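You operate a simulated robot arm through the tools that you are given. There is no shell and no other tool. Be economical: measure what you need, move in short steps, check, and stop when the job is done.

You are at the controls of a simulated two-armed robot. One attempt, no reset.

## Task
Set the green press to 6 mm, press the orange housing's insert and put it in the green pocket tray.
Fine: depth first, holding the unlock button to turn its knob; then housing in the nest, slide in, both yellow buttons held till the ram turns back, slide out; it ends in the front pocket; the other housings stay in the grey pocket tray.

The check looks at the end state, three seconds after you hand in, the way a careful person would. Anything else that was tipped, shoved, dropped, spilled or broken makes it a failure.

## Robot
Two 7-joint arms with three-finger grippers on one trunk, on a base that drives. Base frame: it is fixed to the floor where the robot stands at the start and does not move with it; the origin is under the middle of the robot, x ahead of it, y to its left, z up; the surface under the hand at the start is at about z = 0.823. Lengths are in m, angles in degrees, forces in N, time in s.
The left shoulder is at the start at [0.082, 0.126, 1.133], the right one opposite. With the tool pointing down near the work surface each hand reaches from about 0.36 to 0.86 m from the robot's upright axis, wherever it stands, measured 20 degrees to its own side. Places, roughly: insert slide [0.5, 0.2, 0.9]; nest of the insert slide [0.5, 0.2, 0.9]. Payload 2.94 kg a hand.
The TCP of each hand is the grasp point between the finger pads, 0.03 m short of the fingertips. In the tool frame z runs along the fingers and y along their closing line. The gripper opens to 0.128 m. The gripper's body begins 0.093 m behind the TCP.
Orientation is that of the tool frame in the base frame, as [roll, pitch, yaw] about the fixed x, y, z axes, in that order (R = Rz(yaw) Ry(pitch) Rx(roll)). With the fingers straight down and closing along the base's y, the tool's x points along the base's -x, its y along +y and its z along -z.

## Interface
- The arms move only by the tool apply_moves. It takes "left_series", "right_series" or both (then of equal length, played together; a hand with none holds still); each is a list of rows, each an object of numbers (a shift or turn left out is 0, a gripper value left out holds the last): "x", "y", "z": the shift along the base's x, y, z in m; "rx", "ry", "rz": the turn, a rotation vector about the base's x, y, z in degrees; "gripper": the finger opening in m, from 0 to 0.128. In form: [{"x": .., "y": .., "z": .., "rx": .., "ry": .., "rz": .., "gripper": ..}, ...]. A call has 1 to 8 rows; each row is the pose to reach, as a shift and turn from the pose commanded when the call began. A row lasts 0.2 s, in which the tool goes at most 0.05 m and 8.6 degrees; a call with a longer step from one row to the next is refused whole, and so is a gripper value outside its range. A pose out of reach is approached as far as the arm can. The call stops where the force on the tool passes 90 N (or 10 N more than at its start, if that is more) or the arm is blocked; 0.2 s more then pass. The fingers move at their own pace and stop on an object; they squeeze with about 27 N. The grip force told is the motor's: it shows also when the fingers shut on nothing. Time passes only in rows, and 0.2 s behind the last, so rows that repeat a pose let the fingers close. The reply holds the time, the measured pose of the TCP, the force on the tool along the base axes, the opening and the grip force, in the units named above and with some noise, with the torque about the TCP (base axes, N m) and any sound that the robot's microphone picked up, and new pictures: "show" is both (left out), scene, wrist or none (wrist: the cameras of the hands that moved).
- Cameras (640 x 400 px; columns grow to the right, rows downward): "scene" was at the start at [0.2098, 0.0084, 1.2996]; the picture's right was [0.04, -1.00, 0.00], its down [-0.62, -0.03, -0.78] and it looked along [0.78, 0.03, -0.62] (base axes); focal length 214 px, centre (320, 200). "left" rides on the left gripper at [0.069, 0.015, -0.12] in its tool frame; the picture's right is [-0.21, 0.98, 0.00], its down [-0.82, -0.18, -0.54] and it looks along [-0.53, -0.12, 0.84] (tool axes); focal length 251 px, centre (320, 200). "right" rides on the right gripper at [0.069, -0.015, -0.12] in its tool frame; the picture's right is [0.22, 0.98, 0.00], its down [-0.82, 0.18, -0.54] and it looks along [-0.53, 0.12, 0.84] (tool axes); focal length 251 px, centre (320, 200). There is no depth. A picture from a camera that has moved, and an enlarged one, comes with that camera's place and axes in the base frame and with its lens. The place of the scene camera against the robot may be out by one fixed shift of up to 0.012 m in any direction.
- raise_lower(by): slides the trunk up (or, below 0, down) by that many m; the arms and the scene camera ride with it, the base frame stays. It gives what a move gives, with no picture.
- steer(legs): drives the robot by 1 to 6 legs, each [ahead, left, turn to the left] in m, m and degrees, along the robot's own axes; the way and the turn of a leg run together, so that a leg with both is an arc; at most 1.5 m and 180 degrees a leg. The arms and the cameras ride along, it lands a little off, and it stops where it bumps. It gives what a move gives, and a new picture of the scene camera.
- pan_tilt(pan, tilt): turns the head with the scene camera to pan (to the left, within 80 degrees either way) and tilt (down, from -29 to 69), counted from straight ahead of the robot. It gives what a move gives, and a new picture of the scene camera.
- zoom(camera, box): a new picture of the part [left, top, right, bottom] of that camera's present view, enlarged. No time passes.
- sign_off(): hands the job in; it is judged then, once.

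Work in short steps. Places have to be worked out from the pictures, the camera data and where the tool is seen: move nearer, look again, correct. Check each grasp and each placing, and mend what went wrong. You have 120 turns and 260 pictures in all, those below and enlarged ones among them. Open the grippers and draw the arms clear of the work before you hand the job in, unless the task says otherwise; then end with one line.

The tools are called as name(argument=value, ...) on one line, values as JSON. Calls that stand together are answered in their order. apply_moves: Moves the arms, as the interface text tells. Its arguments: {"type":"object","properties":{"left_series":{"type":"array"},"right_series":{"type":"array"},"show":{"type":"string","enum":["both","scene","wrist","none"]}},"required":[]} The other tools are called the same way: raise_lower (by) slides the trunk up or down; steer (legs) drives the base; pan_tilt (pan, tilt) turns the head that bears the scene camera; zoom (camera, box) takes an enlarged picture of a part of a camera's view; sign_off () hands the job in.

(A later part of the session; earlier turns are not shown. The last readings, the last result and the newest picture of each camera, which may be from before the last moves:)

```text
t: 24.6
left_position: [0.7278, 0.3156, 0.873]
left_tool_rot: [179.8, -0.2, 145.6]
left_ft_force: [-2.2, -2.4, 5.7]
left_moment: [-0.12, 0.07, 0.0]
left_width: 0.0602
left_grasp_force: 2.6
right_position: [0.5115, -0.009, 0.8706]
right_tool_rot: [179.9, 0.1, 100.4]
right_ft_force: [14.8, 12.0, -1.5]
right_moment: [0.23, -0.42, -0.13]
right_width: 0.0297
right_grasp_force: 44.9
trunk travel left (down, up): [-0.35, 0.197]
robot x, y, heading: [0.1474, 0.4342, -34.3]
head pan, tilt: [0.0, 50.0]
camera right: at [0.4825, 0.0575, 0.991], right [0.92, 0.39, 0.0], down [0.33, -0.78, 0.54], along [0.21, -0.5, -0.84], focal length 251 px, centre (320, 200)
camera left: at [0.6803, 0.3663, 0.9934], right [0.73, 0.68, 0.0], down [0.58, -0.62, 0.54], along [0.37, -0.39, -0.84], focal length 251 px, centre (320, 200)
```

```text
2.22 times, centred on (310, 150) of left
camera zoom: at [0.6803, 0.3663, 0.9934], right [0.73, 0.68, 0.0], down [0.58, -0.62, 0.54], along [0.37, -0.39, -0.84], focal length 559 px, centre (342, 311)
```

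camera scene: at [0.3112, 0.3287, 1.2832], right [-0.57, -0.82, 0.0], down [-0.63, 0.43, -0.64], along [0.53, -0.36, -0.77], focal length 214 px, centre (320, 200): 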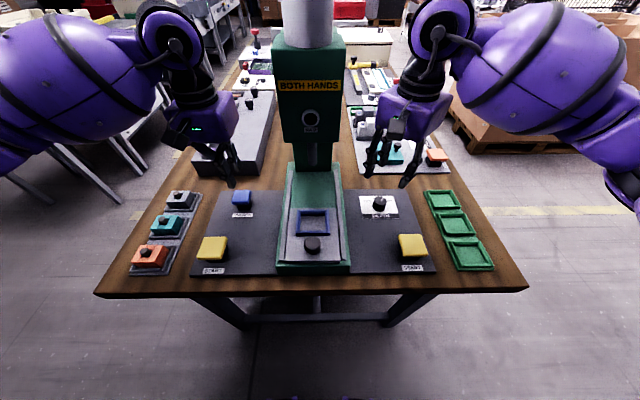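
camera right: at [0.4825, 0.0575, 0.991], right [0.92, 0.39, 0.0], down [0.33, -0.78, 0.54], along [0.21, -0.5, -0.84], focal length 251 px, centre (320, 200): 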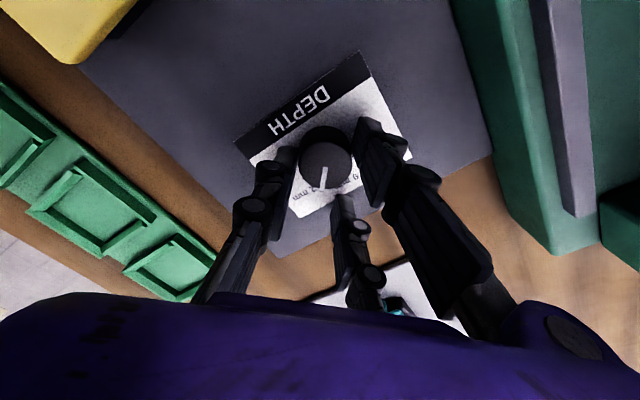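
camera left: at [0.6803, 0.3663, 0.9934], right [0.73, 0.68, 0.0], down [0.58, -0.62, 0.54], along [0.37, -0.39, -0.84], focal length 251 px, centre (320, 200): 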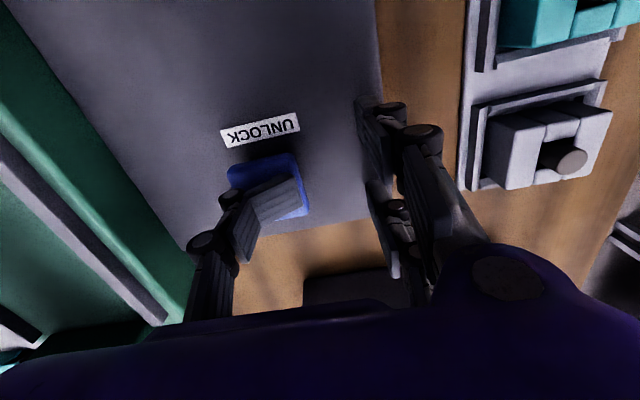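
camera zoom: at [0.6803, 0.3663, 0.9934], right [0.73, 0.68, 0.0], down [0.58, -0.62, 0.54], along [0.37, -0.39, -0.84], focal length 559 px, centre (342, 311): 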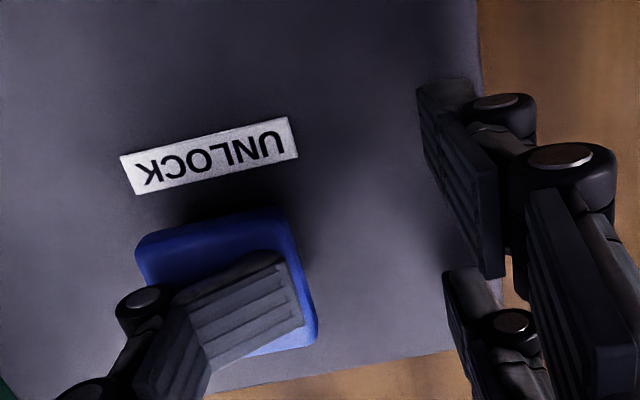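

The knob is now properly held (29.7 mm). The left fingertip folds on the button with about 6 N; I press a bit farther and watch the force.

apply_moves(left_series=[{"z": -0.003}, {"z": -0.006}, {"z": -0.008}, {"z": -0.008}], show="none")

zoom(camera="left", box=[200, 60, 420, 240])

zoom(camera="scene", box=[200, 130, 290, 230])

```text
t: 25.6
left_position: [0.7268, 0.3135, 0.868]
left_tool_rot: [-179.9, 0.0, 145.5]
left_ft_force: [-1.3, -1.7, 4.2]
left_moment: [-0.08, 0.06, 0.0]
left_width: 0.062
left_grasp_force: 1.4
right_position: [0.5102, -0.0087, 0.8702]
right_tool_rot: [179.9, 0.1, 100.3]
right_ft_force: [14.5, 15.1, 3.7]
right_moment: [0.83, -0.25, -0.11]
right_width: 0.0293
right_grasp_force: 44.6
trunk travel left (down, up): [-0.35, 0.197]
robot x, y, heading: [0.1417, 0.4346, -34.5]
head pan, tilt: [0.0, 50.0]
```

```text
2.22 times, centred on (310, 150) of left
camera zoom: at [0.6796, 0.3655, 0.9872], right [0.73, 0.68, 0.0], down [0.58, -0.61, 0.54], along [0.37, -0.4, -0.84], focal length 559 px, centre (342, 311)
```

zoom: 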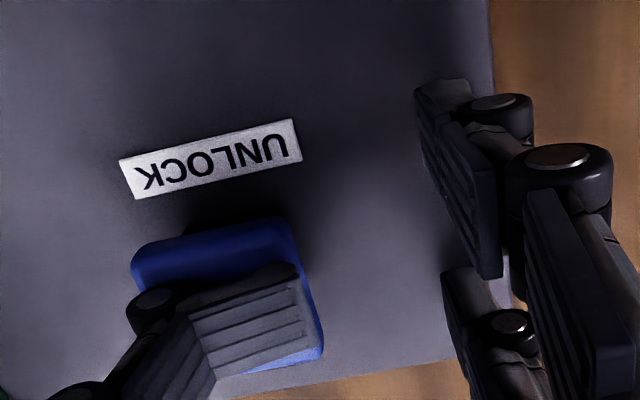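

```text
4.00 times, centred on (245, 180) of scene
camera zoom: at [0.312, 0.33, 1.2832], right [-0.57, -0.82, 0.0], down [-0.63, 0.43, -0.64], along [0.53, -0.37, -0.77], focal length 858 px, centre (620, 280)
```

zoom: 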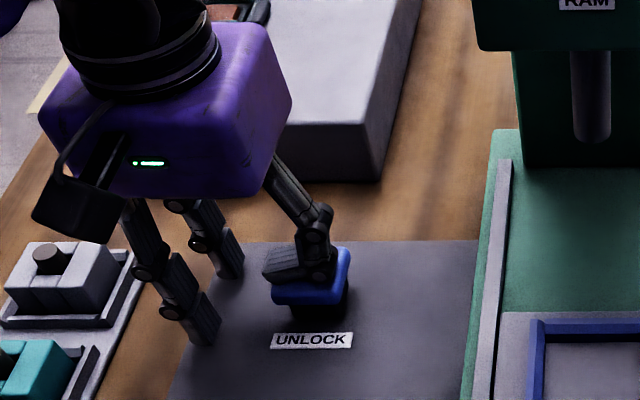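

The button seems to have dropped several mm. I try a small 16° turn of the knob about its own centre and see whether the pointer follows.

apply_moves(right_series=[{"x": 0.0033, "y": 0.0013, "rz": 8}, {"x": 0.0064, "y": 0.0026, "rz": 16}, {"x": 0.0064, "y": 0.0026, "rz": 16}], show="none")

zoom(camera="right", box=[240, 80, 420, 260])

```text
t: 26.4
left_position: [0.7255, 0.313, 0.8697]
left_tool_rot: [180.0, 0.1, 145.4]
left_ft_force: [-0.8, -1.9, 3.2]
left_moment: [-0.02, 0.06, 0.03]
left_width: 0.0614
left_grasp_force: 1.3
right_position: [0.5114, -0.0063, 0.8711]
right_tool_rot: [-179.7, 0.0, 116.3]
right_ft_force: [-13.2, 12.7, 9.8]
right_moment: [0.62, 0.82, -0.41]
right_width: 0.0287
right_grasp_force: 44.8
trunk travel left (down, up): [-0.35, 0.197]
robot x, y, heading: [0.1426, 0.4413, -34.6]
head pan, tilt: [0.0, 50.0]
```

```text
2.22 times, centred on (330, 170) of right
camera zoom: at [0.4673, 0.0498, 0.991], right [0.78, 0.63, 0.0], down [0.53, -0.65, 0.54], along [0.34, -0.42, -0.84], focal length 559 px, centre (298, 267)
```

zoom: 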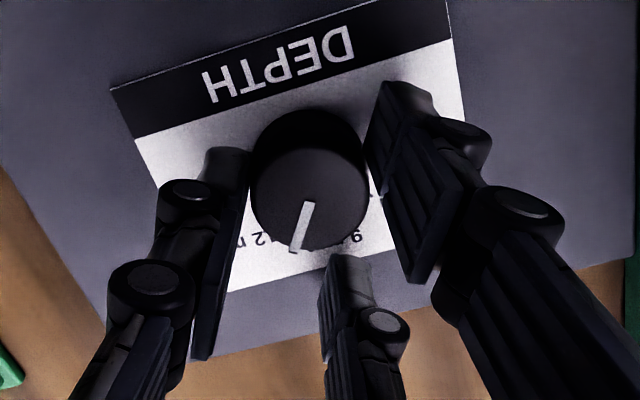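

The pointer moved with the hand: unlocked. I continue turning, rotating the hand about the knob centre and easing the side load.

apply_moves(right_series=[{"x": 0.0003, "y": 0.0016, "rz": 8}, {"x": 0.0004, "y": 0.0034, "rz": 16}, {"x": 0.0002, "y": 0.0054, "rz": 24}, {"x": 0.0013, "y": 0.0068, "rz": 32}, {"x": 0.0021, "y": 0.0084, "rz": 40}, {"x": 0.0027, "y": 0.0101, "rz": 48}, {"x": 0.0027, "y": 0.0101, "rz": 48}], show="none")

zoom(camera="right", box=[240, 80, 420, 260])

```text
t: 28.0
left_position: [0.7228, 0.3071, 0.8689]
left_tool_rot: [179.7, 0.1, 145.5]
left_ft_force: [-0.8, -0.4, 3.2]
left_moment: [-0.02, -0.02, 0.0]
left_width: 0.0615
left_grasp_force: 1.0
right_position: [0.5074, -0.0119, 0.87]
right_tool_rot: [-178.9, -0.4, 163.6]
right_ft_force: [-46.0, -59.4, -1.9]
right_moment: [-1.48, 1.32, 0.27]
right_width: 0.0061
right_grasp_force: 33.5
trunk travel left (down, up): [-0.35, 0.197]
robot x, y, heading: [0.1455, 0.4378, -35.0]
head pan, tilt: [0.0, 50.0]
```

```text
2.22 times, centred on (330, 170) of right
camera zoom: at [0.4387, -0.0049, 0.9915], right [0.07, 1.0, -0.02], down [0.85, -0.05, 0.53], along [0.53, -0.05, -0.85], focal length 559 px, centre (298, 267)
```

zoom: 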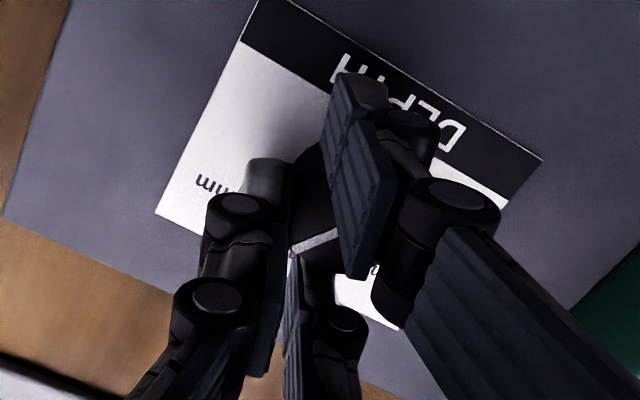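

The grip slid off again under the heavy squeeze. I open, release the side load, lift clear, and look at where the pointer ended.

apply_moves(right_series=[{"x": -0.006, "y": -0.008, "gripper": 0.03}, {"x": -0.008, "y": -0.012, "gripper": 0.06}, {"x": -0.008, "y": -0.012, "gripper": 0.07}, {"x": -0.008, "y": -0.012, "z": 0.02}, {"x": -0.008, "y": -0.012, "z": 0.05}, {"x": -0.008, "y": -0.012, "z": 0.08}, {"x": -0.008, "y": -0.012, "z": 0.08}], show="none")

zoom(camera="right", box=[240, 60, 420, 240])

```text
t: 29.6
left_position: [0.7272, 0.3139, 0.8677]
left_tool_rot: [180.0, 0.0, 145.4]
left_ft_force: [0.1, 0.2, 2.7]
left_moment: [-0.04, -0.01, 0.02]
left_width: 0.0603
left_grasp_force: 0.1
right_position: [0.5091, -0.0087, 0.9499]
right_tool_rot: [180.0, 0.1, 164.4]
right_ft_force: [0.4, 0.1, 0.7]
right_moment: [0.01, -0.04, -0.03]
right_width: 0.07
right_grasp_force: 0.1
trunk travel left (down, up): [-0.35, 0.197]
robot x, y, heading: [0.1442, 0.4368, -34.7]
head pan, tilt: [0.0, 50.0]
```

```text
2.22 times, centred on (330, 150) of right
camera zoom: at [0.4388, -0.0042, 1.07], right [0.06, 1.0, 0.0], down [0.84, -0.05, 0.54], along [0.54, -0.03, -0.84], focal length 559 px, centre (298, 311)
```

zoom: 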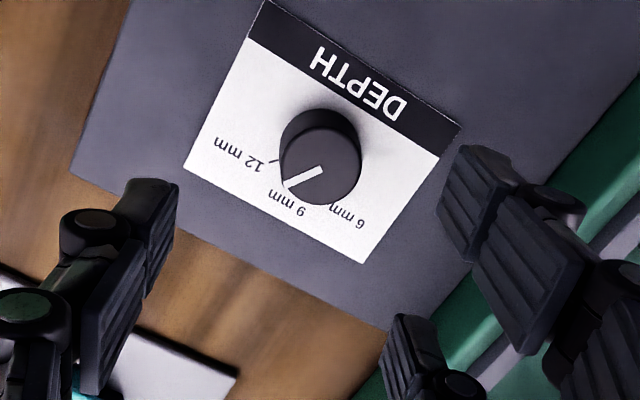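

The knob moved to about 10.9 mm direction (≈31° right of centre). I'll wind the wrist back at height and retry with a lighter squeeze.

apply_moves(right_series=[{"rz": -8}, {"rz": -16}, {"rz": -24}, {"rz": -32}, {"rz": -40}, {"x": 0.0015, "y": -0.001, "rz": -48}, {"x": 0.0028, "y": -0.0016, "rz": -56}, {"x": 0.0028, "y": -0.0016, "rz": -56, "gripper": 0.055}], show="none")

apply_moves(right_series=[{"z": -0.04}, {"z": -0.07}, {"z": -0.08}, {"z": -0.08, "gripper": 0.028}, {"z": -0.08}, {"z": -0.08}], show="none")

zoom(camera="right", box=[240, 80, 420, 260])

```text
t: 31.4
left_position: [0.7262, 0.312, 0.869]
left_tool_rot: [-180.0, 0.0, 145.4]
left_ft_force: [0.7, 0.0, 2.8]
left_moment: [-0.03, -0.01, -0.01]
left_width: 0.0604
left_grasp_force: 0.2
right_position: [0.5134, -0.0107, 0.9492]
right_tool_rot: [180.0, 0.2, 108.3]
right_ft_force: [0.0, -0.7, 0.3]
right_moment: [0.01, 0.01, 0.0]
right_width: 0.055
right_grasp_force: 0.1
trunk travel left (down, up): [-0.35, 0.197]
robot x, y, heading: [0.149, 0.4356, -34.5]
head pan, tilt: [0.0, 50.0]
```

```text
t: 32.8
left_position: [0.7275, 0.313, 0.8681]
left_tool_rot: [-179.9, 0.0, 145.5]
left_ft_force: [-1.5, 0.2, 3.6]
left_moment: [-0.05, 0.01, 0.03]
left_width: 0.0604
left_grasp_force: 0.6
right_position: [0.5125, -0.0102, 0.8715]
right_tool_rot: [179.9, 0.0, 108.3]
right_ft_force: [6.8, 5.4, -2.2]
right_moment: [0.08, -0.15, -0.06]
right_width: 0.0336
right_grasp_force: 4.2
trunk travel left (down, up): [-0.35, 0.197]
robot x, y, heading: [0.1457, 0.4352, -34.4]
head pan, tilt: [0.0, 50.0]
```

```text
2.22 times, centred on (330, 170) of right
camera zoom: at [0.4756, 0.0506, 0.9913], right [0.86, 0.51, 0.0], down [0.43, -0.72, 0.54], along [0.28, -0.46, -0.84], focal length 559 px, centre (298, 267)
```

zoom: 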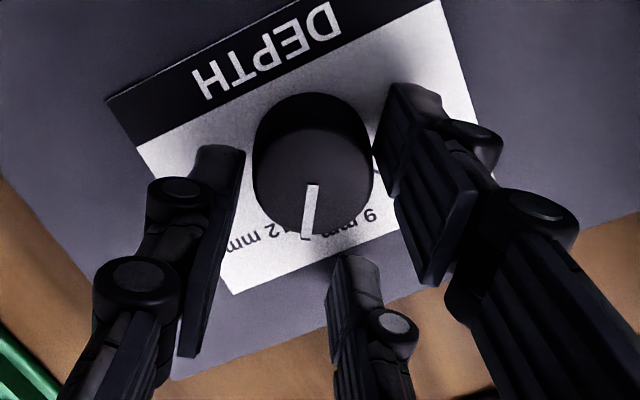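

Only the camera-side finger touches; I shift the hand 3 mm toward it and tighten moderately.

apply_moves(right_series=[{"x": 0.0015, "y": 0.0007}, {"x": 0.003, "y": 0.0012}, {"x": 0.003, "y": 0.0012, "gripper": 0.025}, {"x": 0.003, "y": 0.0012, "gripper": 0.023}, {"x": 0.003, "y": 0.0012}], show="none")

zoom(camera="right", box=[240, 80, 420, 260])

```text
t: 34.0
left_position: [0.7274, 0.3126, 0.868]
left_tool_rot: [180.0, 0.0, 145.5]
left_ft_force: [1.4, 0.9, 3.1]
left_moment: [0.01, -0.03, 0.0]
left_width: 0.0598
left_grasp_force: 0.2
right_position: [0.5137, -0.0105, 0.8709]
right_tool_rot: [-179.9, 0.1, 108.3]
right_ft_force: [-7.3, -2.3, 8.5]
right_moment: [0.3, 0.67, 0.08]
right_width: 0.031
right_grasp_force: 44.9
trunk travel left (down, up): [-0.35, 0.197]
robot x, y, heading: [0.1439, 0.438, -34.7]
head pan, tilt: [0.0, 50.0]
```

```text
2.22 times, centred on (330, 170) of right
camera zoom: at [0.4771, 0.0507, 0.9912], right [0.86, 0.51, 0.0], down [0.43, -0.72, 0.54], along [0.28, -0.47, -0.84], focal length 559 px, centre (298, 267)
```

zoom: 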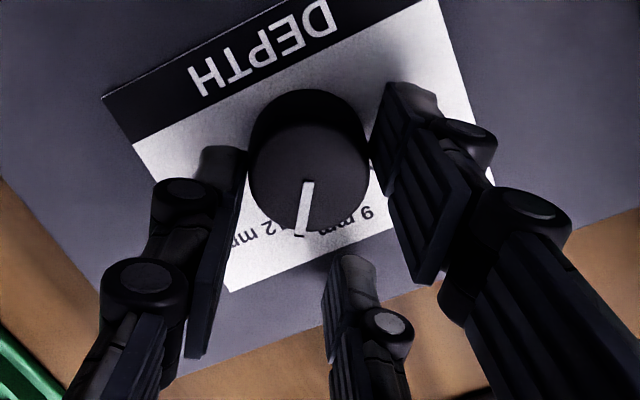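

Balanced grip now (31 mm, small side force). I turn 40° about the knob centre.

apply_moves(right_series=[{"x": 0.0009, "y": 0.0007, "rz": 8}, {"x": 0.0022, "y": 0.0016, "rz": 16}, {"x": 0.0037, "y": 0.0027, "rz": 24}, {"x": 0.0049, "y": 0.004, "rz": 32}, {"x": 0.006, "y": 0.0055, "rz": 40}], show="none")

zoom(camera="right", box=[240, 80, 420, 260])

```text
t: 35.2
left_position: [0.7232, 0.3131, 0.8693]
left_tool_rot: [179.9, 0.2, 145.4]
left_ft_force: [0.9, 0.3, 2.4]
left_moment: [-0.03, 0.01, 0.01]
left_width: 0.0589
left_grasp_force: 0.0
right_position: [0.5155, -0.0034, 0.8703]
right_tool_rot: [-179.7, -0.3, 148.5]
right_ft_force: [-41.6, 3.9, 4.8]
right_moment: [0.13, 1.11, -0.35]
right_width: 0.0278
right_grasp_force: 44.9
trunk travel left (down, up): [-0.35, 0.197]
robot x, y, heading: [0.1425, 0.4391, -34.6]
head pan, tilt: [0.0, 50.0]
```

```text
2.22 times, centred on (330, 170) of right
camera zoom: at [0.4484, 0.0193, 0.9911], right [0.33, 0.94, 0.0], down [0.8, -0.27, 0.54], along [0.5, -0.18, -0.84], focal length 559 px, centre (298, 267)
```

zoom: 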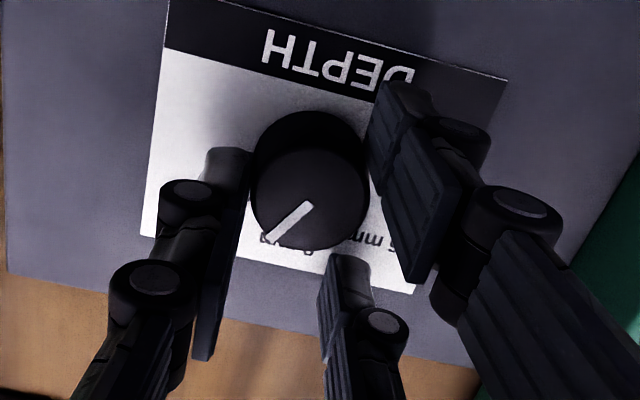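

The knob slipped in the grip this time — the left finger has folded and presses with only ~3 N, so the lock re-engaged. I release the knob, wind back around it, and lift the left hand to press with a closed hand instead.

apply_moves(right_series=[{"gripper": 0.055}, {"gripper": 0.055}, {"x": -0.0011, "y": -0.0015, "rz": -8}, {"x": -0.0023, "y": -0.0028, "rz": -16}, {"x": -0.0038, "y": -0.0039, "rz": -24}, {"x": -0.0051, "y": -0.0048, "rz": -32}, {"x": -0.006, "y": -0.0055, "rz": -40}, {"x": -0.006, "y": -0.0055, "rz": -40}], left_series=[{"z": 0.015}, {"z": 0.03}, {"z": 0.045}, {"z": 0.05, "gripper": 0.02}, {"x": -0.007, "y": -0.01, "z": 0.05, "gripper": 0}, {"x": -0.015, "y": -0.022, "z": 0.05}, {"x": -0.0165, "y": -0.0245, "z": 0.04}, {"x": -0.0165, "y": -0.0245, "z": 0.03}], show="none")

zoom(camera="left", box=[200, 60, 420, 240])

zoom(camera="right", box=[240, 80, 420, 260])

```text
t: 37.0
left_position: [0.7121, 0.2875, 0.8975]
left_tool_rot: [180.0, 0.0, 145.5]
left_ft_force: [0.0, -0.7, -0.6]
left_moment: [-0.01, -0.03, 0.01]
left_width: 0.0002
left_grasp_force: 2.6
right_position: [0.5172, -0.0111, 0.8715]
right_tool_rot: [-179.9, 0.1, 108.3]
right_ft_force: [0.6, -0.8, 0.0]
right_moment: [0.0, -0.01, 0.0]
right_width: 0.0552
right_grasp_force: 0.1
trunk travel left (down, up): [-0.35, 0.197]
robot x, y, heading: [0.1439, 0.4348, -34.6]
head pan, tilt: [0.0, 50.0]
```

```text
2.22 times, centred on (310, 150) of left
camera zoom: at [0.6633, 0.3396, 1.0177], right [0.73, 0.68, 0.0], down [0.57, -0.61, 0.54], along [0.37, -0.4, -0.84], focal length 559 px, centre (342, 311)
```

zoom: 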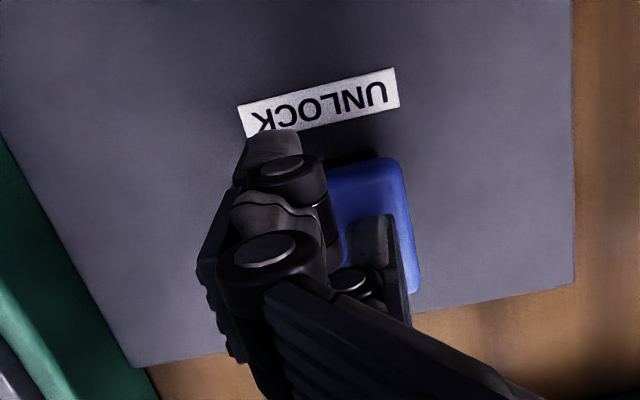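

```text
2.22 times, centred on (330, 170) of right
camera zoom: at [0.4798, 0.0515, 0.991], right [0.86, 0.51, 0.0], down [0.43, -0.72, 0.54], along [0.28, -0.47, -0.84], focal length 559 px, centre (298, 267)
```

zoom: 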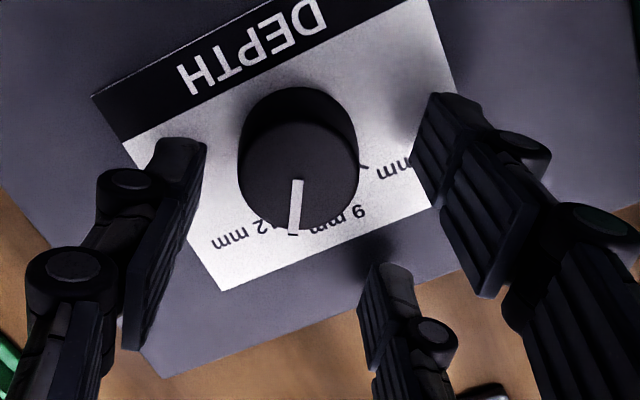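

Now press down with the closed left hand in small steps, watching force.

apply_moves(left_series=[{"z": -0.006}, {"z": -0.012}, {"z": -0.016}, {"z": -0.02}, {"z": -0.024}, {"z": -0.024}], show="none")

zoom(camera="left", box=[200, 60, 420, 240])

zoom(camera="scene", box=[200, 130, 290, 230])

```text
t: 38.4
left_position: [0.7123, 0.2879, 0.8789]
left_tool_rot: [-179.9, 0.6, 145.6]
left_ft_force: [8.9, 3.4, 41.5]
left_moment: [0.19, 0.3, -0.27]
left_width: 0.0058
left_grasp_force: 2.7
right_position: [0.5149, -0.0097, 0.8728]
right_tool_rot: [179.9, 0.2, 108.4]
right_ft_force: [0.7, 0.8, 0.8]
right_moment: [-0.02, 0.02, 0.03]
right_width: 0.055
right_grasp_force: 0.0
trunk travel left (down, up): [-0.35, 0.197]
robot x, y, heading: [0.1476, 0.4376, -34.6]
head pan, tilt: [0.0, 50.0]
```

```text
2.22 times, centred on (310, 150) of left
camera zoom: at [0.6621, 0.3405, 0.997], right [0.73, 0.68, 0.0], down [0.57, -0.61, 0.55], along [0.38, -0.4, -0.84], focal length 559 px, centre (342, 311)
```

zoom: 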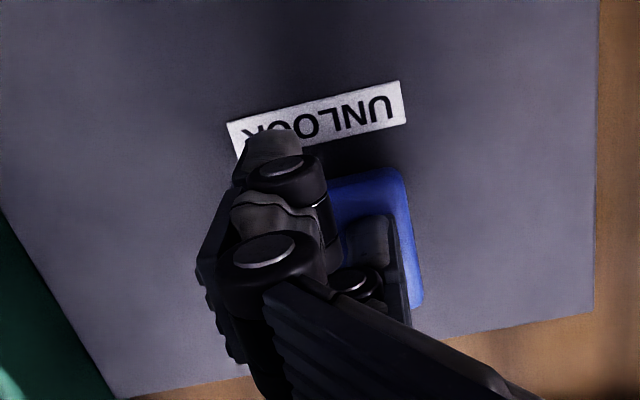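

```text
4.00 times, centred on (245, 180) of scene
camera zoom: at [0.3089, 0.3295, 1.2839], right [-0.57, -0.82, 0.0], down [-0.63, 0.43, -0.64], along [0.53, -0.37, -0.76], focal length 858 px, centre (620, 280)
```

zoom: 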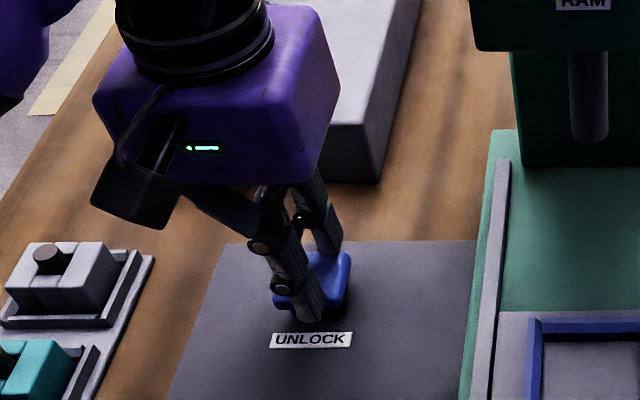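

Now 41 N and fully pressed — the closed hand is stiff enough. I re-grip the knob and turn 40°.

apply_moves(right_series=[{"x": -0.001, "gripper": 0.03}, {"x": -0.001, "gripper": 0.023}, {"x": -0.001}, {"x": 0.0007, "y": 0.0007, "rz": 8}, {"x": 0.0022, "y": 0.0016, "rz": 16}, {"x": 0.0037, "y": 0.0027, "rz": 24}, {"x": 0.0049, "y": 0.004, "rz": 32}, {"x": 0.006, "y": 0.0055, "rz": 40}], show="none")

zoom(camera="right", box=[240, 80, 420, 260])

```text
t: 40.2
left_position: [0.7096, 0.287, 0.8785]
left_tool_rot: [-179.9, 0.4, 145.4]
left_ft_force: [16.4, 3.0, 38.7]
left_moment: [0.03, 0.21, -0.05]
left_width: 0.0059
left_grasp_force: 3.4
right_position: [0.5184, -0.0053, 0.8726]
right_tool_rot: [-179.9, 0.3, 148.5]
right_ft_force: [-15.0, -14.2, 20.0]
right_moment: [-0.24, 0.63, 0.2]
right_width: 0.0305
right_grasp_force: 44.6
trunk travel left (down, up): [-0.35, 0.197]
robot x, y, heading: [0.1457, 0.4372, -35.2]
head pan, tilt: [0.0, 50.0]
```

```text
2.22 times, centred on (330, 170) of right
camera zoom: at [0.4512, 0.0187, 0.9921], right [0.33, 0.94, 0.0], down [0.79, -0.27, 0.54], along [0.51, -0.18, -0.84], focal length 559 px, centre (298, 267)
```

zoom: 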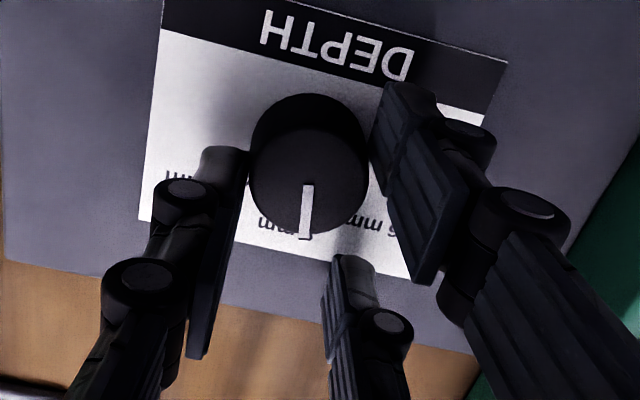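

The knob followed by 40°; the pointer is now about 11° left of 9 mm. I turn a further 32° with a small load correction.

apply_moves(right_series=[{"x": 0.0001, "y": 0.0006, "rz": 8}, {"x": 0.0001, "y": 0.0013, "rz": 16}, {"x": 0.0005, "y": 0.0031, "rz": 24}, {"x": 0.0006, "y": 0.0049, "rz": 32}], show="none")

zoom(camera="right", box=[240, 80, 420, 260])

```text
t: 41.2
left_position: [0.7097, 0.2874, 0.8784]
left_tool_rot: [-179.9, 0.4, 145.4]
left_ft_force: [3.3, 3.8, 41.3]
left_moment: [-0.3, -0.34, 0.07]
left_width: 0.006
left_grasp_force: 3.2
right_position: [0.5211, -0.0013, 0.8725]
right_tool_rot: [-179.9, 0.4, -179.4]
right_ft_force: [1.5, -18.4, 18.8]
right_moment: [-0.6, 0.96, 0.2]
right_width: 0.0305
right_grasp_force: 45.3
trunk travel left (down, up): [-0.35, 0.197]
robot x, y, heading: [0.1456, 0.4374, -34.6]
head pan, tilt: [0.0, 50.0]
```

```text
2.22 times, centred on (330, 170) of right
camera zoom: at [0.4504, -0.0152, 0.9919], right [-0.22, 0.97, 0.0], down [0.82, 0.19, 0.55], along [0.53, 0.12, -0.84], focal length 559 px, centre (298, 267)
```

zoom: 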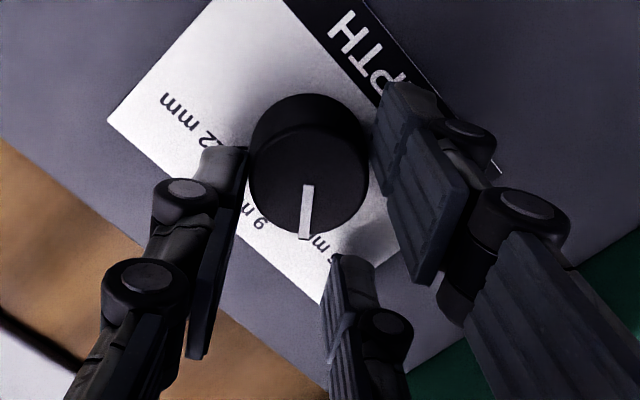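

The pointer is close to the 6 mm mark. I open and lift to verify precisely, keeping unlock held.

apply_moves(right_series=[{"gripper": 0.05}, {"gripper": 0.06}, {"z": 0.03}, {"x": -0.02, "y": 0.01, "z": 0.07}, {"x": -0.04, "y": 0.02, "z": 0.11}], show="none")

zoom(camera="right", box=[260, 60, 420, 200])

```text
t: 42.4
left_position: [0.7095, 0.2869, 0.8774]
left_tool_rot: [-179.9, 0.5, 145.5]
left_ft_force: [-3.7, 0.1, 42.4]
left_moment: [-0.14, -0.26, -0.08]
left_width: 0.006
left_grasp_force: 2.7
right_position: [0.4774, 0.0219, 0.9818]
right_tool_rot: [180.0, 0.3, -179.6]
right_ft_force: [-0.6, -0.4, 1.1]
right_moment: [0.05, 0.02, 0.01]
right_width: 0.06
right_grasp_force: 0.0
trunk travel left (down, up): [-0.35, 0.197]
robot x, y, heading: [0.1466, 0.4388, -34.7]
head pan, tilt: [0.0, 50.0]
```

```text
2.86 times, centred on (340, 130) of right
camera zoom: at [0.4083, 0.0066, 1.1021], right [-0.22, 0.98, 0.0], down [0.82, 0.19, 0.54], along [0.53, 0.12, -0.84], focal length 718 px, centre (263, 400)
```

zoom: 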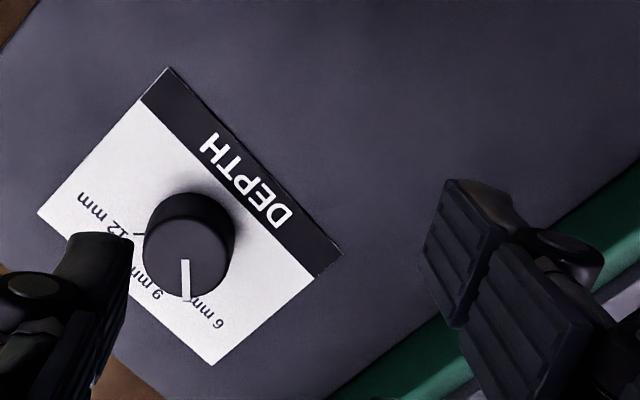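

The pointer measures about 46° left; the 6 mm tick about 43–45°. I cross-check with the scene camera.

zoom(camera="scene", box=[355, 185, 405, 225])

```text
10.00 times, centred on (380, 205) of scene
camera zoom: at [0.3074, 0.3292, 1.2838], right [-0.57, -0.82, 0.0], down [-0.63, 0.43, -0.65], along [0.53, -0.37, -0.76], focal length 2145 px, centre (-280, 150)
```

zoom: 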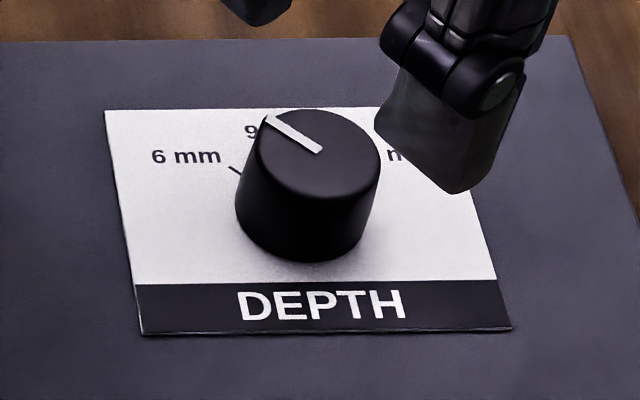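

The pointer is parallel with the 6 mm tick — depth set. I release unlock, open the left hand and move it over the orange housing; the right wrist turns back to neutral.

apply_moves(left_series=[{"z": 0.03}, {"z": 0.07}, {"z": 0.11}, {"x": -0.007, "y": 0.045, "z": 0.13, "gripper": 0.1}, {"x": -0.014, "y": 0.09, "z": 0.14}, {"x": -0.021, "y": 0.135, "z": 0.14}, {"x": -0.028, "y": 0.18, "z": 0.14}, {"x": -0.035, "y": 0.211, "z": 0.14}], right_series=[{"rz": -7}, {"rz": -14}, {"rz": -21, "z": 0.02}, {"rz": -28, "z": 0.04}, {"rz": -35, "z": 0.06}, {"rz": -35, "z": 0.06}, {"rz": -35, "z": 0.06}, {"rz": -35, "z": 0.06}])

zoom(camera="left", box=[220, 40, 420, 190])

```text
t: 44.2
left_position: [0.6713, 0.4979, 1.0122]
left_tool_rot: [-179.9, 0.1, 145.5]
left_ft_force: [-1.1, 0.1, 0.4]
left_moment: [-0.03, -0.05, -0.03]
left_width: 0.0999
left_grasp_force: 0.0
right_position: [0.4821, 0.0225, 1.041]
right_tool_rot: [179.8, 0.1, 145.3]
right_ft_force: [-0.1, 0.8, -0.1]
right_moment: [-0.05, -0.01, -0.02]
right_width: 0.06
right_grasp_force: 0.0
trunk travel left (down, up): [-0.35, 0.197]
robot x, y, heading: [0.1474, 0.4361, -34.7]
head pan, tilt: [0.0, 50.0]
camera scene: at [0.3093, 0.3289, 1.2835], right [-0.57, -0.82, 0.0], down [-0.63, 0.43, -0.64], along [0.53, -0.37, -0.77], focal length 214 px, centre (320, 200)
camera right: at [0.4148, 0.0484, 1.1611], right [0.38, 0.93, 0.0], down [0.78, -0.32, 0.54], along [0.5, -0.21, -0.84], focal length 251 px, centre (320, 200)
camera left: at [0.6241, 0.5495, 1.1318], right [0.73, 0.68, 0.0], down [0.57, -0.61, 0.54], along [0.37, -0.4, -0.84], focal length 251 px, centre (320, 200)
```

scene: 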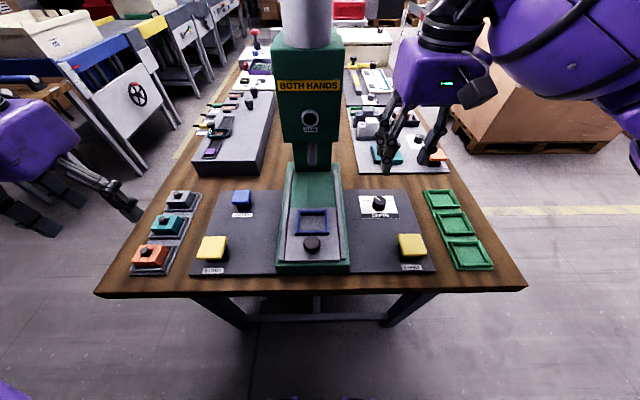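
right: 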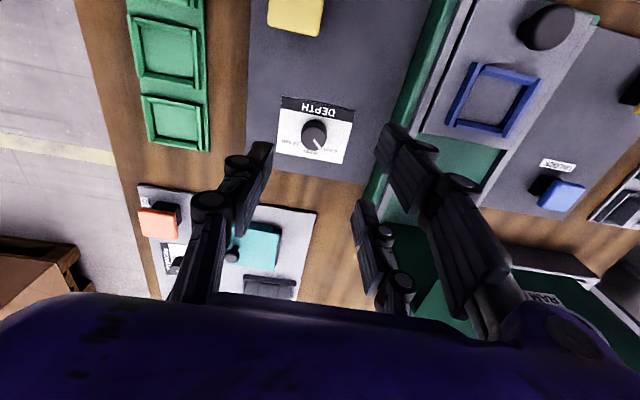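
left: 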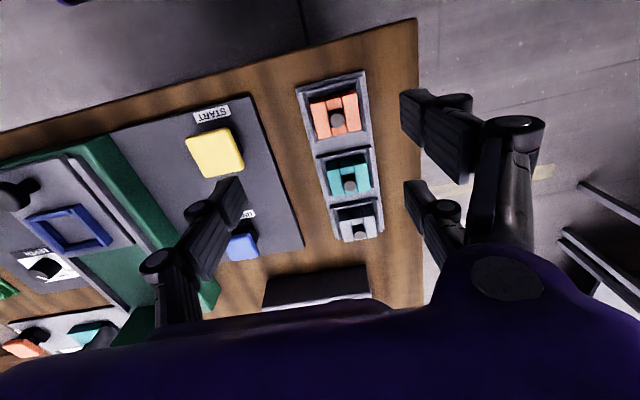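

```text
2.67 times, centred on (320, 115) of left
camera zoom: at [0.6241, 0.5495, 1.1318], right [0.73, 0.68, 0.0], down [0.57, -0.61, 0.54], along [0.37, -0.4, -0.84], focal length 670 px, centre (320, 427)
```

zoom: 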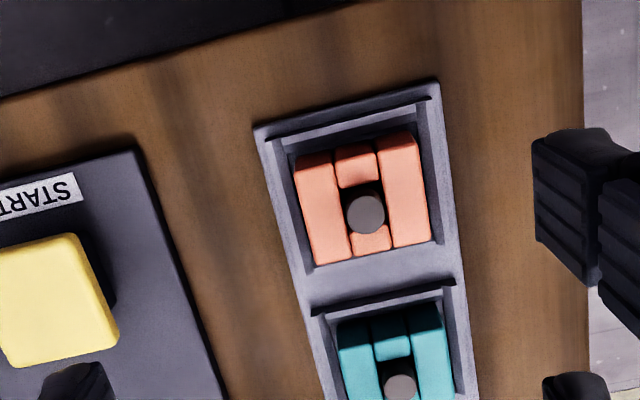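

The orange housing sits at about (0.682, 0.510). I lower the left hand above it, to look again before gripping.

apply_moves(left_series=[{"x": 0.005, "y": 0.005, "z": -0.03}, {"x": 0.011, "y": 0.011, "z": -0.06}, {"x": 0.011, "y": 0.011, "z": -0.08, "gripper": 0.09}, {"x": 0.011, "y": 0.011, "z": -0.08}], show="none")

zoom(camera="left", box=[200, 40, 440, 220])

zoom(camera="scene", box=[110, 170, 210, 280])

```text
t: 45.2
left_position: [0.688, 0.5102, 0.9334]
left_tool_rot: [180.0, -0.1, 145.4]
left_ft_force: [-0.8, 0.1, 0.0]
left_moment: [0.01, 0.01, -0.01]
left_width: 0.0896
left_grasp_force: 0.1
right_position: [0.4819, 0.0214, 1.0414]
right_tool_rot: [179.9, 0.2, 145.4]
right_ft_force: [0.3, 0.3, 0.7]
right_moment: [0.02, 0.01, 0.01]
right_width: 0.0599
right_grasp_force: 0.2
trunk travel left (down, up): [-0.35, 0.197]
robot x, y, heading: [0.1407, 0.4391, -34.6]
head pan, tilt: [0.0, 50.0]
```

```text
2.22 times, centred on (320, 130) of left
camera zoom: at [0.639, 0.5611, 1.0532], right [0.73, 0.68, 0.0], down [0.57, -0.61, 0.54], along [0.37, -0.4, -0.84], focal length 559 px, centre (320, 356)
```

zoom: 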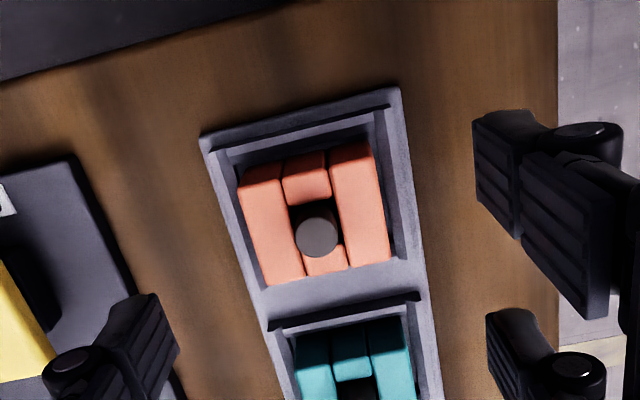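

```text
3.64 times, centred on (160, 225) of scene
camera zoom: at [0.3108, 0.3284, 1.2832], right [-0.57, -0.82, 0.0], down [-0.63, 0.43, -0.64], along [0.53, -0.36, -0.77], focal length 780 px, centre (902, 109)
```

zoom: 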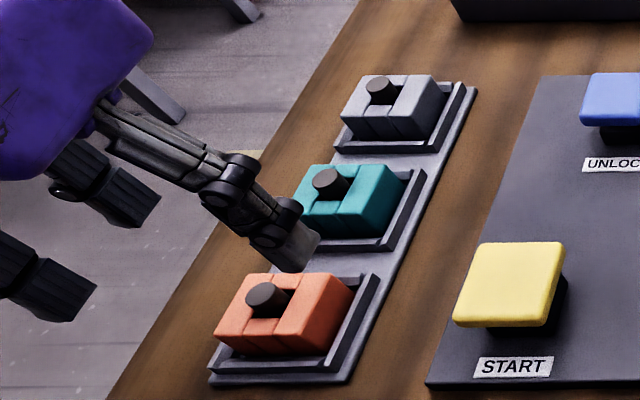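

Block centre about (0.6835, 0.5105), so I correct 4 mm, lower to tip height about 0.85 and look before closing.

apply_moves(left_series=[{"x": -0.004, "y": 0.001, "z": -0.02}, {"x": -0.004, "y": 0.001, "z": -0.035}, {"x": -0.004, "y": 0.001, "z": -0.045}, {"x": -0.004, "y": 0.001, "z": -0.053}], show="none")

zoom(camera="left", box=[200, 60, 440, 240])

zoom(camera="scene", box=[110, 200, 200, 290])

```text
t: 46.2
left_position: [0.6845, 0.5111, 0.8796]
left_tool_rot: [-180.0, 0.0, 145.6]
left_ft_force: [-1.2, 0.0, -0.6]
left_moment: [-0.05, 0.03, -0.02]
left_width: 0.09
left_grasp_force: 0.1
right_position: [0.4825, 0.021, 1.0405]
right_tool_rot: [180.0, 0.0, 145.5]
right_ft_force: [-0.6, -0.3, 0.2]
right_moment: [-0.01, 0.02, -0.01]
right_width: 0.06
right_grasp_force: 0.0
trunk travel left (down, up): [-0.35, 0.197]
robot x, y, heading: [0.1478, 0.4378, -34.5]
head pan, tilt: [0.0, 50.0]
```

```text
2.22 times, centred on (320, 150) of left
camera zoom: at [0.6351, 0.563, 1.0001], right [0.73, 0.68, 0.0], down [0.57, -0.61, 0.54], along [0.37, -0.4, -0.84], focal length 559 px, centre (320, 311)
```

zoom: 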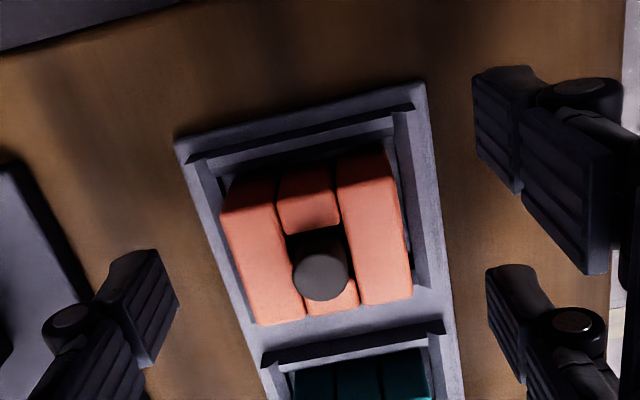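

```text
4.44 times, centred on (155, 245) of scene
camera zoom: at [0.3113, 0.3283, 1.2832], right [-0.57, -0.82, 0.0], down [-0.63, 0.43, -0.64], along [0.53, -0.36, -0.77], focal length 953 px, centre (1053, 0)
```

zoom: 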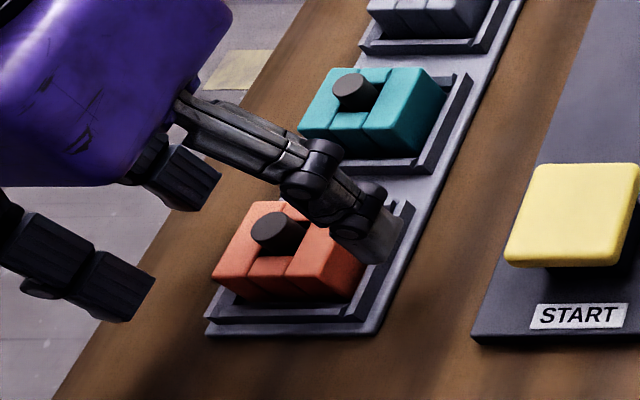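

The finger pair straddles the 42 mm block, so I offset the hand 14 mm toward me: the single finger and the far finger will pinch the block, and the near finger hangs free. Then close.

apply_moves(left_series=[{"x": -0.0065, "y": 0.004}, {"x": -0.0129, "y": 0.008}, {"x": -0.0129, "y": 0.008, "gripper": 0.07}, {"x": -0.0129, "y": 0.008, "gripper": 0.055}, {"x": -0.0129, "y": 0.008, "gripper": 0.044}, {"x": -0.0129, "y": 0.008, "gripper": 0.042}], show="none")

zoom(camera="left", box=[200, 60, 440, 240])

zoom(camera="scene", box=[110, 200, 200, 290])

```text
t: 47.6
left_position: [0.671, 0.5192, 0.8801]
left_tool_rot: [-180.0, 0.0, 145.4]
left_ft_force: [0.4, 0.0, -1.0]
left_moment: [0.02, 0.0, 0.03]
left_width: 0.0487
left_grasp_force: 26.7
right_position: [0.4825, 0.0224, 1.0411]
right_tool_rot: [180.0, 0.1, 145.5]
right_ft_force: [-0.7, -0.4, -0.2]
right_moment: [-0.01, -0.03, 0.01]
right_width: 0.0601
right_grasp_force: 0.0
trunk travel left (down, up): [-0.35, 0.197]
robot x, y, heading: [0.1452, 0.4355, -34.9]
head pan, tilt: [0.0, 50.0]
```

```text
2.22 times, centred on (320, 150) of left
camera zoom: at [0.622, 0.5706, 1.0003], right [0.73, 0.68, 0.0], down [0.57, -0.61, 0.54], along [0.37, -0.4, -0.84], focal length 559 px, centre (320, 311)
```

zoom: 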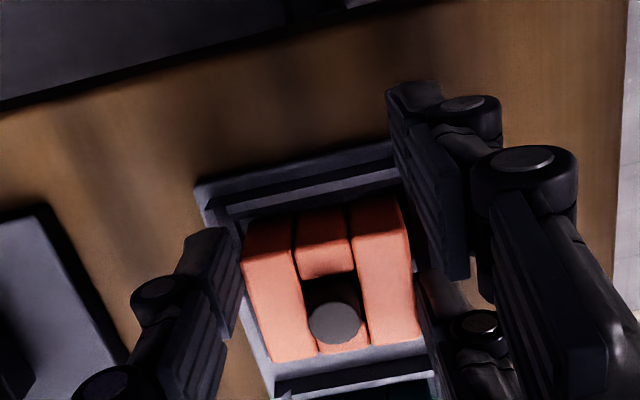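

```text
4.44 times, centred on (155, 245) of scene
camera zoom: at [0.311, 0.3283, 1.2832], right [-0.57, -0.82, 0.0], down [-0.63, 0.43, -0.64], along [0.53, -0.36, -0.77], focal length 953 px, centre (1053, 0)
```

zoom: 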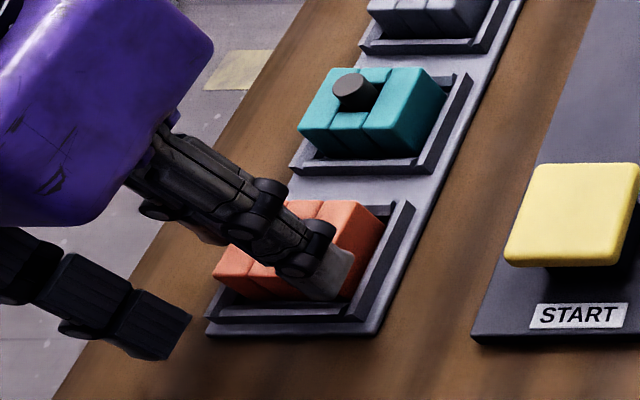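

Gripped at 48.7 mm with no net side force. I lift slowly and check.

apply_moves(left_series=[{"z": 0.01}, {"z": 0.02}, {"z": 0.035}, {"z": 0.05}], show="none")

zoom(camera="left", box=[200, 60, 440, 240])

zoom(camera="scene", box=[110, 180, 220, 290])

```text
t: 48.6
left_position: [0.6695, 0.5191, 0.93]
left_tool_rot: [180.0, 0.0, 145.3]
left_ft_force: [-0.7, 0.7, -1.6]
left_moment: [-0.01, 0.03, -0.02]
left_width: 0.049
left_grasp_force: 27.0
right_position: [0.4825, 0.0209, 1.0407]
right_tool_rot: [179.9, 0.1, 145.4]
right_ft_force: [-0.2, 0.1, 0.1]
right_moment: [-0.02, -0.01, 0.03]
right_width: 0.0601
right_grasp_force: 0.0
trunk travel left (down, up): [-0.35, 0.197]
robot x, y, heading: [0.1464, 0.4384, -34.7]
head pan, tilt: [0.0, 50.0]
```

```text
2.22 times, centred on (320, 150) of left
camera zoom: at [0.6216, 0.5707, 1.0503], right [0.73, 0.68, 0.0], down [0.57, -0.61, 0.54], along [0.37, -0.4, -0.84], focal length 559 px, centre (320, 311)
```

zoom: 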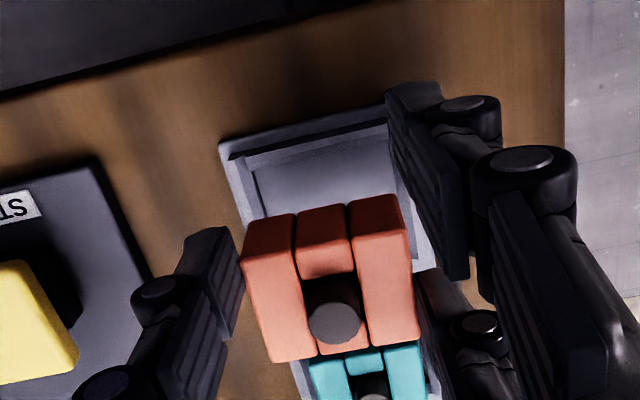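

```text
3.64 times, centred on (165, 235) of scene
camera zoom: at [0.3109, 0.3283, 1.2832], right [-0.57, -0.82, 0.0], down [-0.63, 0.43, -0.64], along [0.53, -0.36, -0.77], focal length 780 px, centre (884, 73)
```

zoom: 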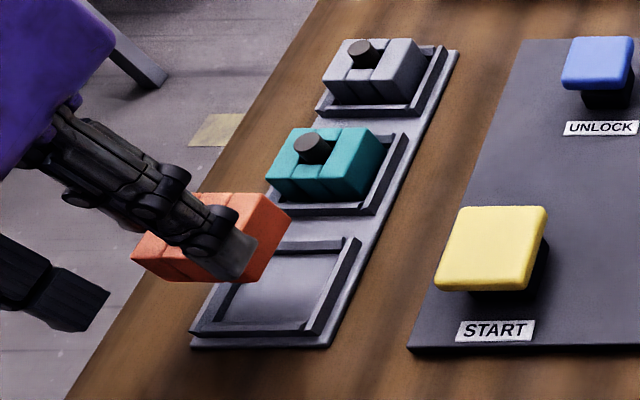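

Clean lift, other housings untouched. Next I bring the empty right hand over the nest to measure it with its camera while the left lifts a bit further.

apply_moves(right_series=[{"x": 0.01, "y": 0.04}, {"x": 0.02, "y": 0.08}, {"x": 0.035, "y": 0.125}, {"x": 0.045, "y": 0.16}, {"x": 0.045, "y": 0.16}], left_series=[{"z": 0.02}, {"z": 0.04}, {"z": 0.06}, {"z": 0.06}, {"z": 0.06}], show="none")

zoom(camera="right", box=[200, 20, 440, 200])

```text
t: 49.8
left_position: [0.6702, 0.519, 0.9906]
left_tool_rot: [180.0, 0.0, 145.4]
left_ft_force: [-0.3, -0.8, -0.9]
left_moment: [0.03, 0.0, -0.03]
left_width: 0.0489
left_grasp_force: 26.4
right_position: [0.5264, 0.1812, 1.041]
right_tool_rot: [179.9, 0.2, 145.4]
right_ft_force: [-0.2, -0.1, -0.6]
right_moment: [0.04, 0.0, 0.01]
right_width: 0.0598
right_grasp_force: 0.1
trunk travel left (down, up): [-0.35, 0.197]
robot x, y, heading: [0.1415, 0.4391, -34.3]
head pan, tilt: [0.0, 50.0]
```

```text
2.22 times, centred on (320, 110) of right
camera zoom: at [0.4601, 0.2087, 1.1618], right [0.38, 0.93, 0.0], down [0.78, -0.32, 0.54], along [0.5, -0.2, -0.84], focal length 559 px, centre (320, 400)
```

zoom: 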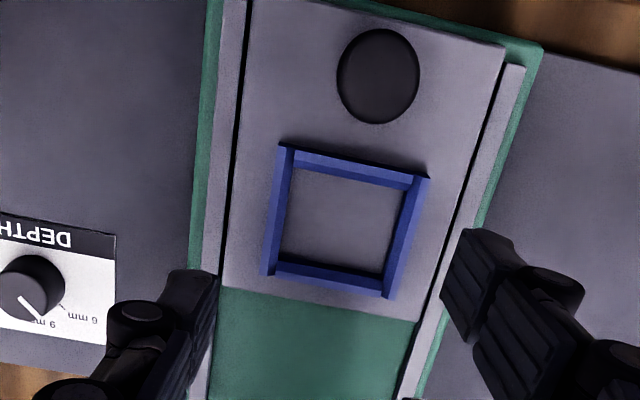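

Nest centre is about (0.536, 0.189). The right hand backs away and turns to watch the nest from the side, while the left begins travelling over.

apply_moves(right_series=[{"x": -0.02, "y": -0.03, "rz": 7.5}, {"x": -0.042, "y": -0.06, "rz": 15}, {"x": -0.065, "y": -0.09, "rz": 22.5}, {"x": -0.086, "y": -0.121, "rz": 30}, {"x": -0.086, "y": -0.14, "rz": 37.5}, {"x": -0.086, "y": -0.14, "rz": 45}, {"x": -0.086, "y": -0.14, "rz": 52.5}, {"x": -0.086, "y": -0.14, "rz": 60}], left_series=[{}, {}, {}, {"x": -0.01, "y": -0.02}, {"x": -0.028, "y": -0.06}, {"x": -0.046, "y": -0.1}, {"x": -0.064, "y": -0.14}, {"x": -0.08, "y": -0.18}])

```text
t: 51.6
left_position: [0.5917, 0.3391, 0.9885]
left_tool_rot: [179.9, 0.2, 145.4]
left_ft_force: [0.6, -0.1, -0.9]
left_moment: [0.0, 0.02, 0.02]
left_width: 0.0485
left_grasp_force: 26.6
right_position: [0.4412, 0.04, 1.0415]
right_tool_rot: [179.8, 0.0, -154.5]
right_ft_force: [0.6, -0.7, 0.3]
right_moment: [-0.01, -0.02, -0.01]
right_width: 0.0597
right_grasp_force: 0.0
trunk travel left (down, up): [-0.35, 0.197]
robot x, y, heading: [0.1464, 0.434, -34.6]
head pan, tilt: [0.0, 50.0]
camera scene: at [0.3105, 0.3274, 1.2832], right [-0.57, -0.82, 0.0], down [-0.63, 0.44, -0.64], along [0.53, -0.36, -0.77], focal length 214 px, centre (320, 200)
camera right: at [0.3847, -0.0033, 1.1606], right [-0.61, 0.79, 0.0], down [0.66, 0.52, 0.54], along [0.43, 0.33, -0.84], focal length 251 px, centre (320, 200)
camera left: at [0.5434, 0.3911, 1.1078], right [0.73, 0.68, 0.0], down [0.57, -0.61, 0.54], along [0.37, -0.39, -0.84], focal length 251 px, centre (320, 200)
```

scene: 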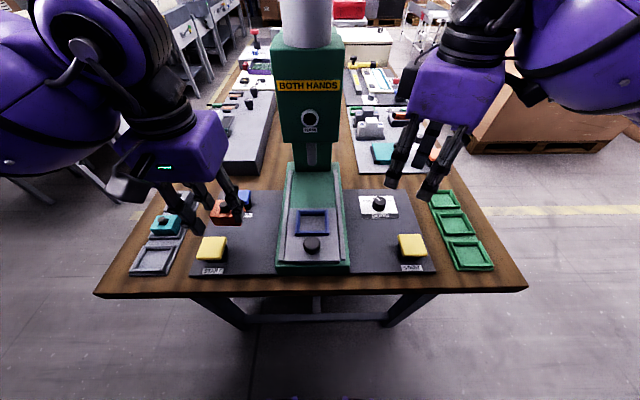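
right: 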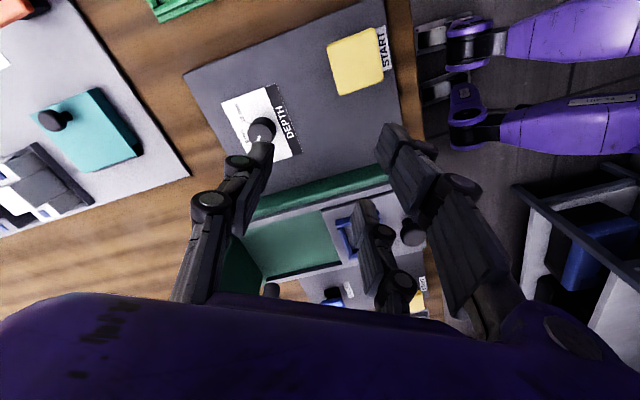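
left: 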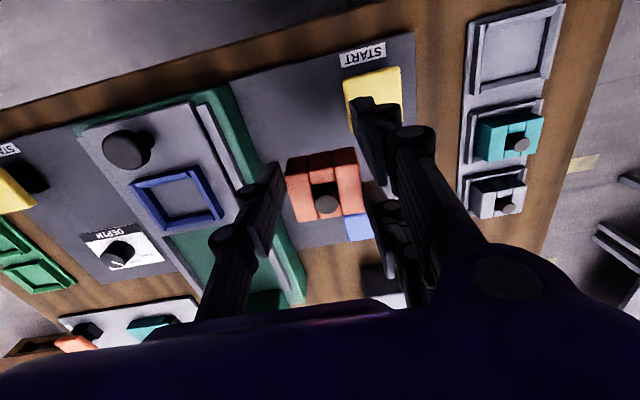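

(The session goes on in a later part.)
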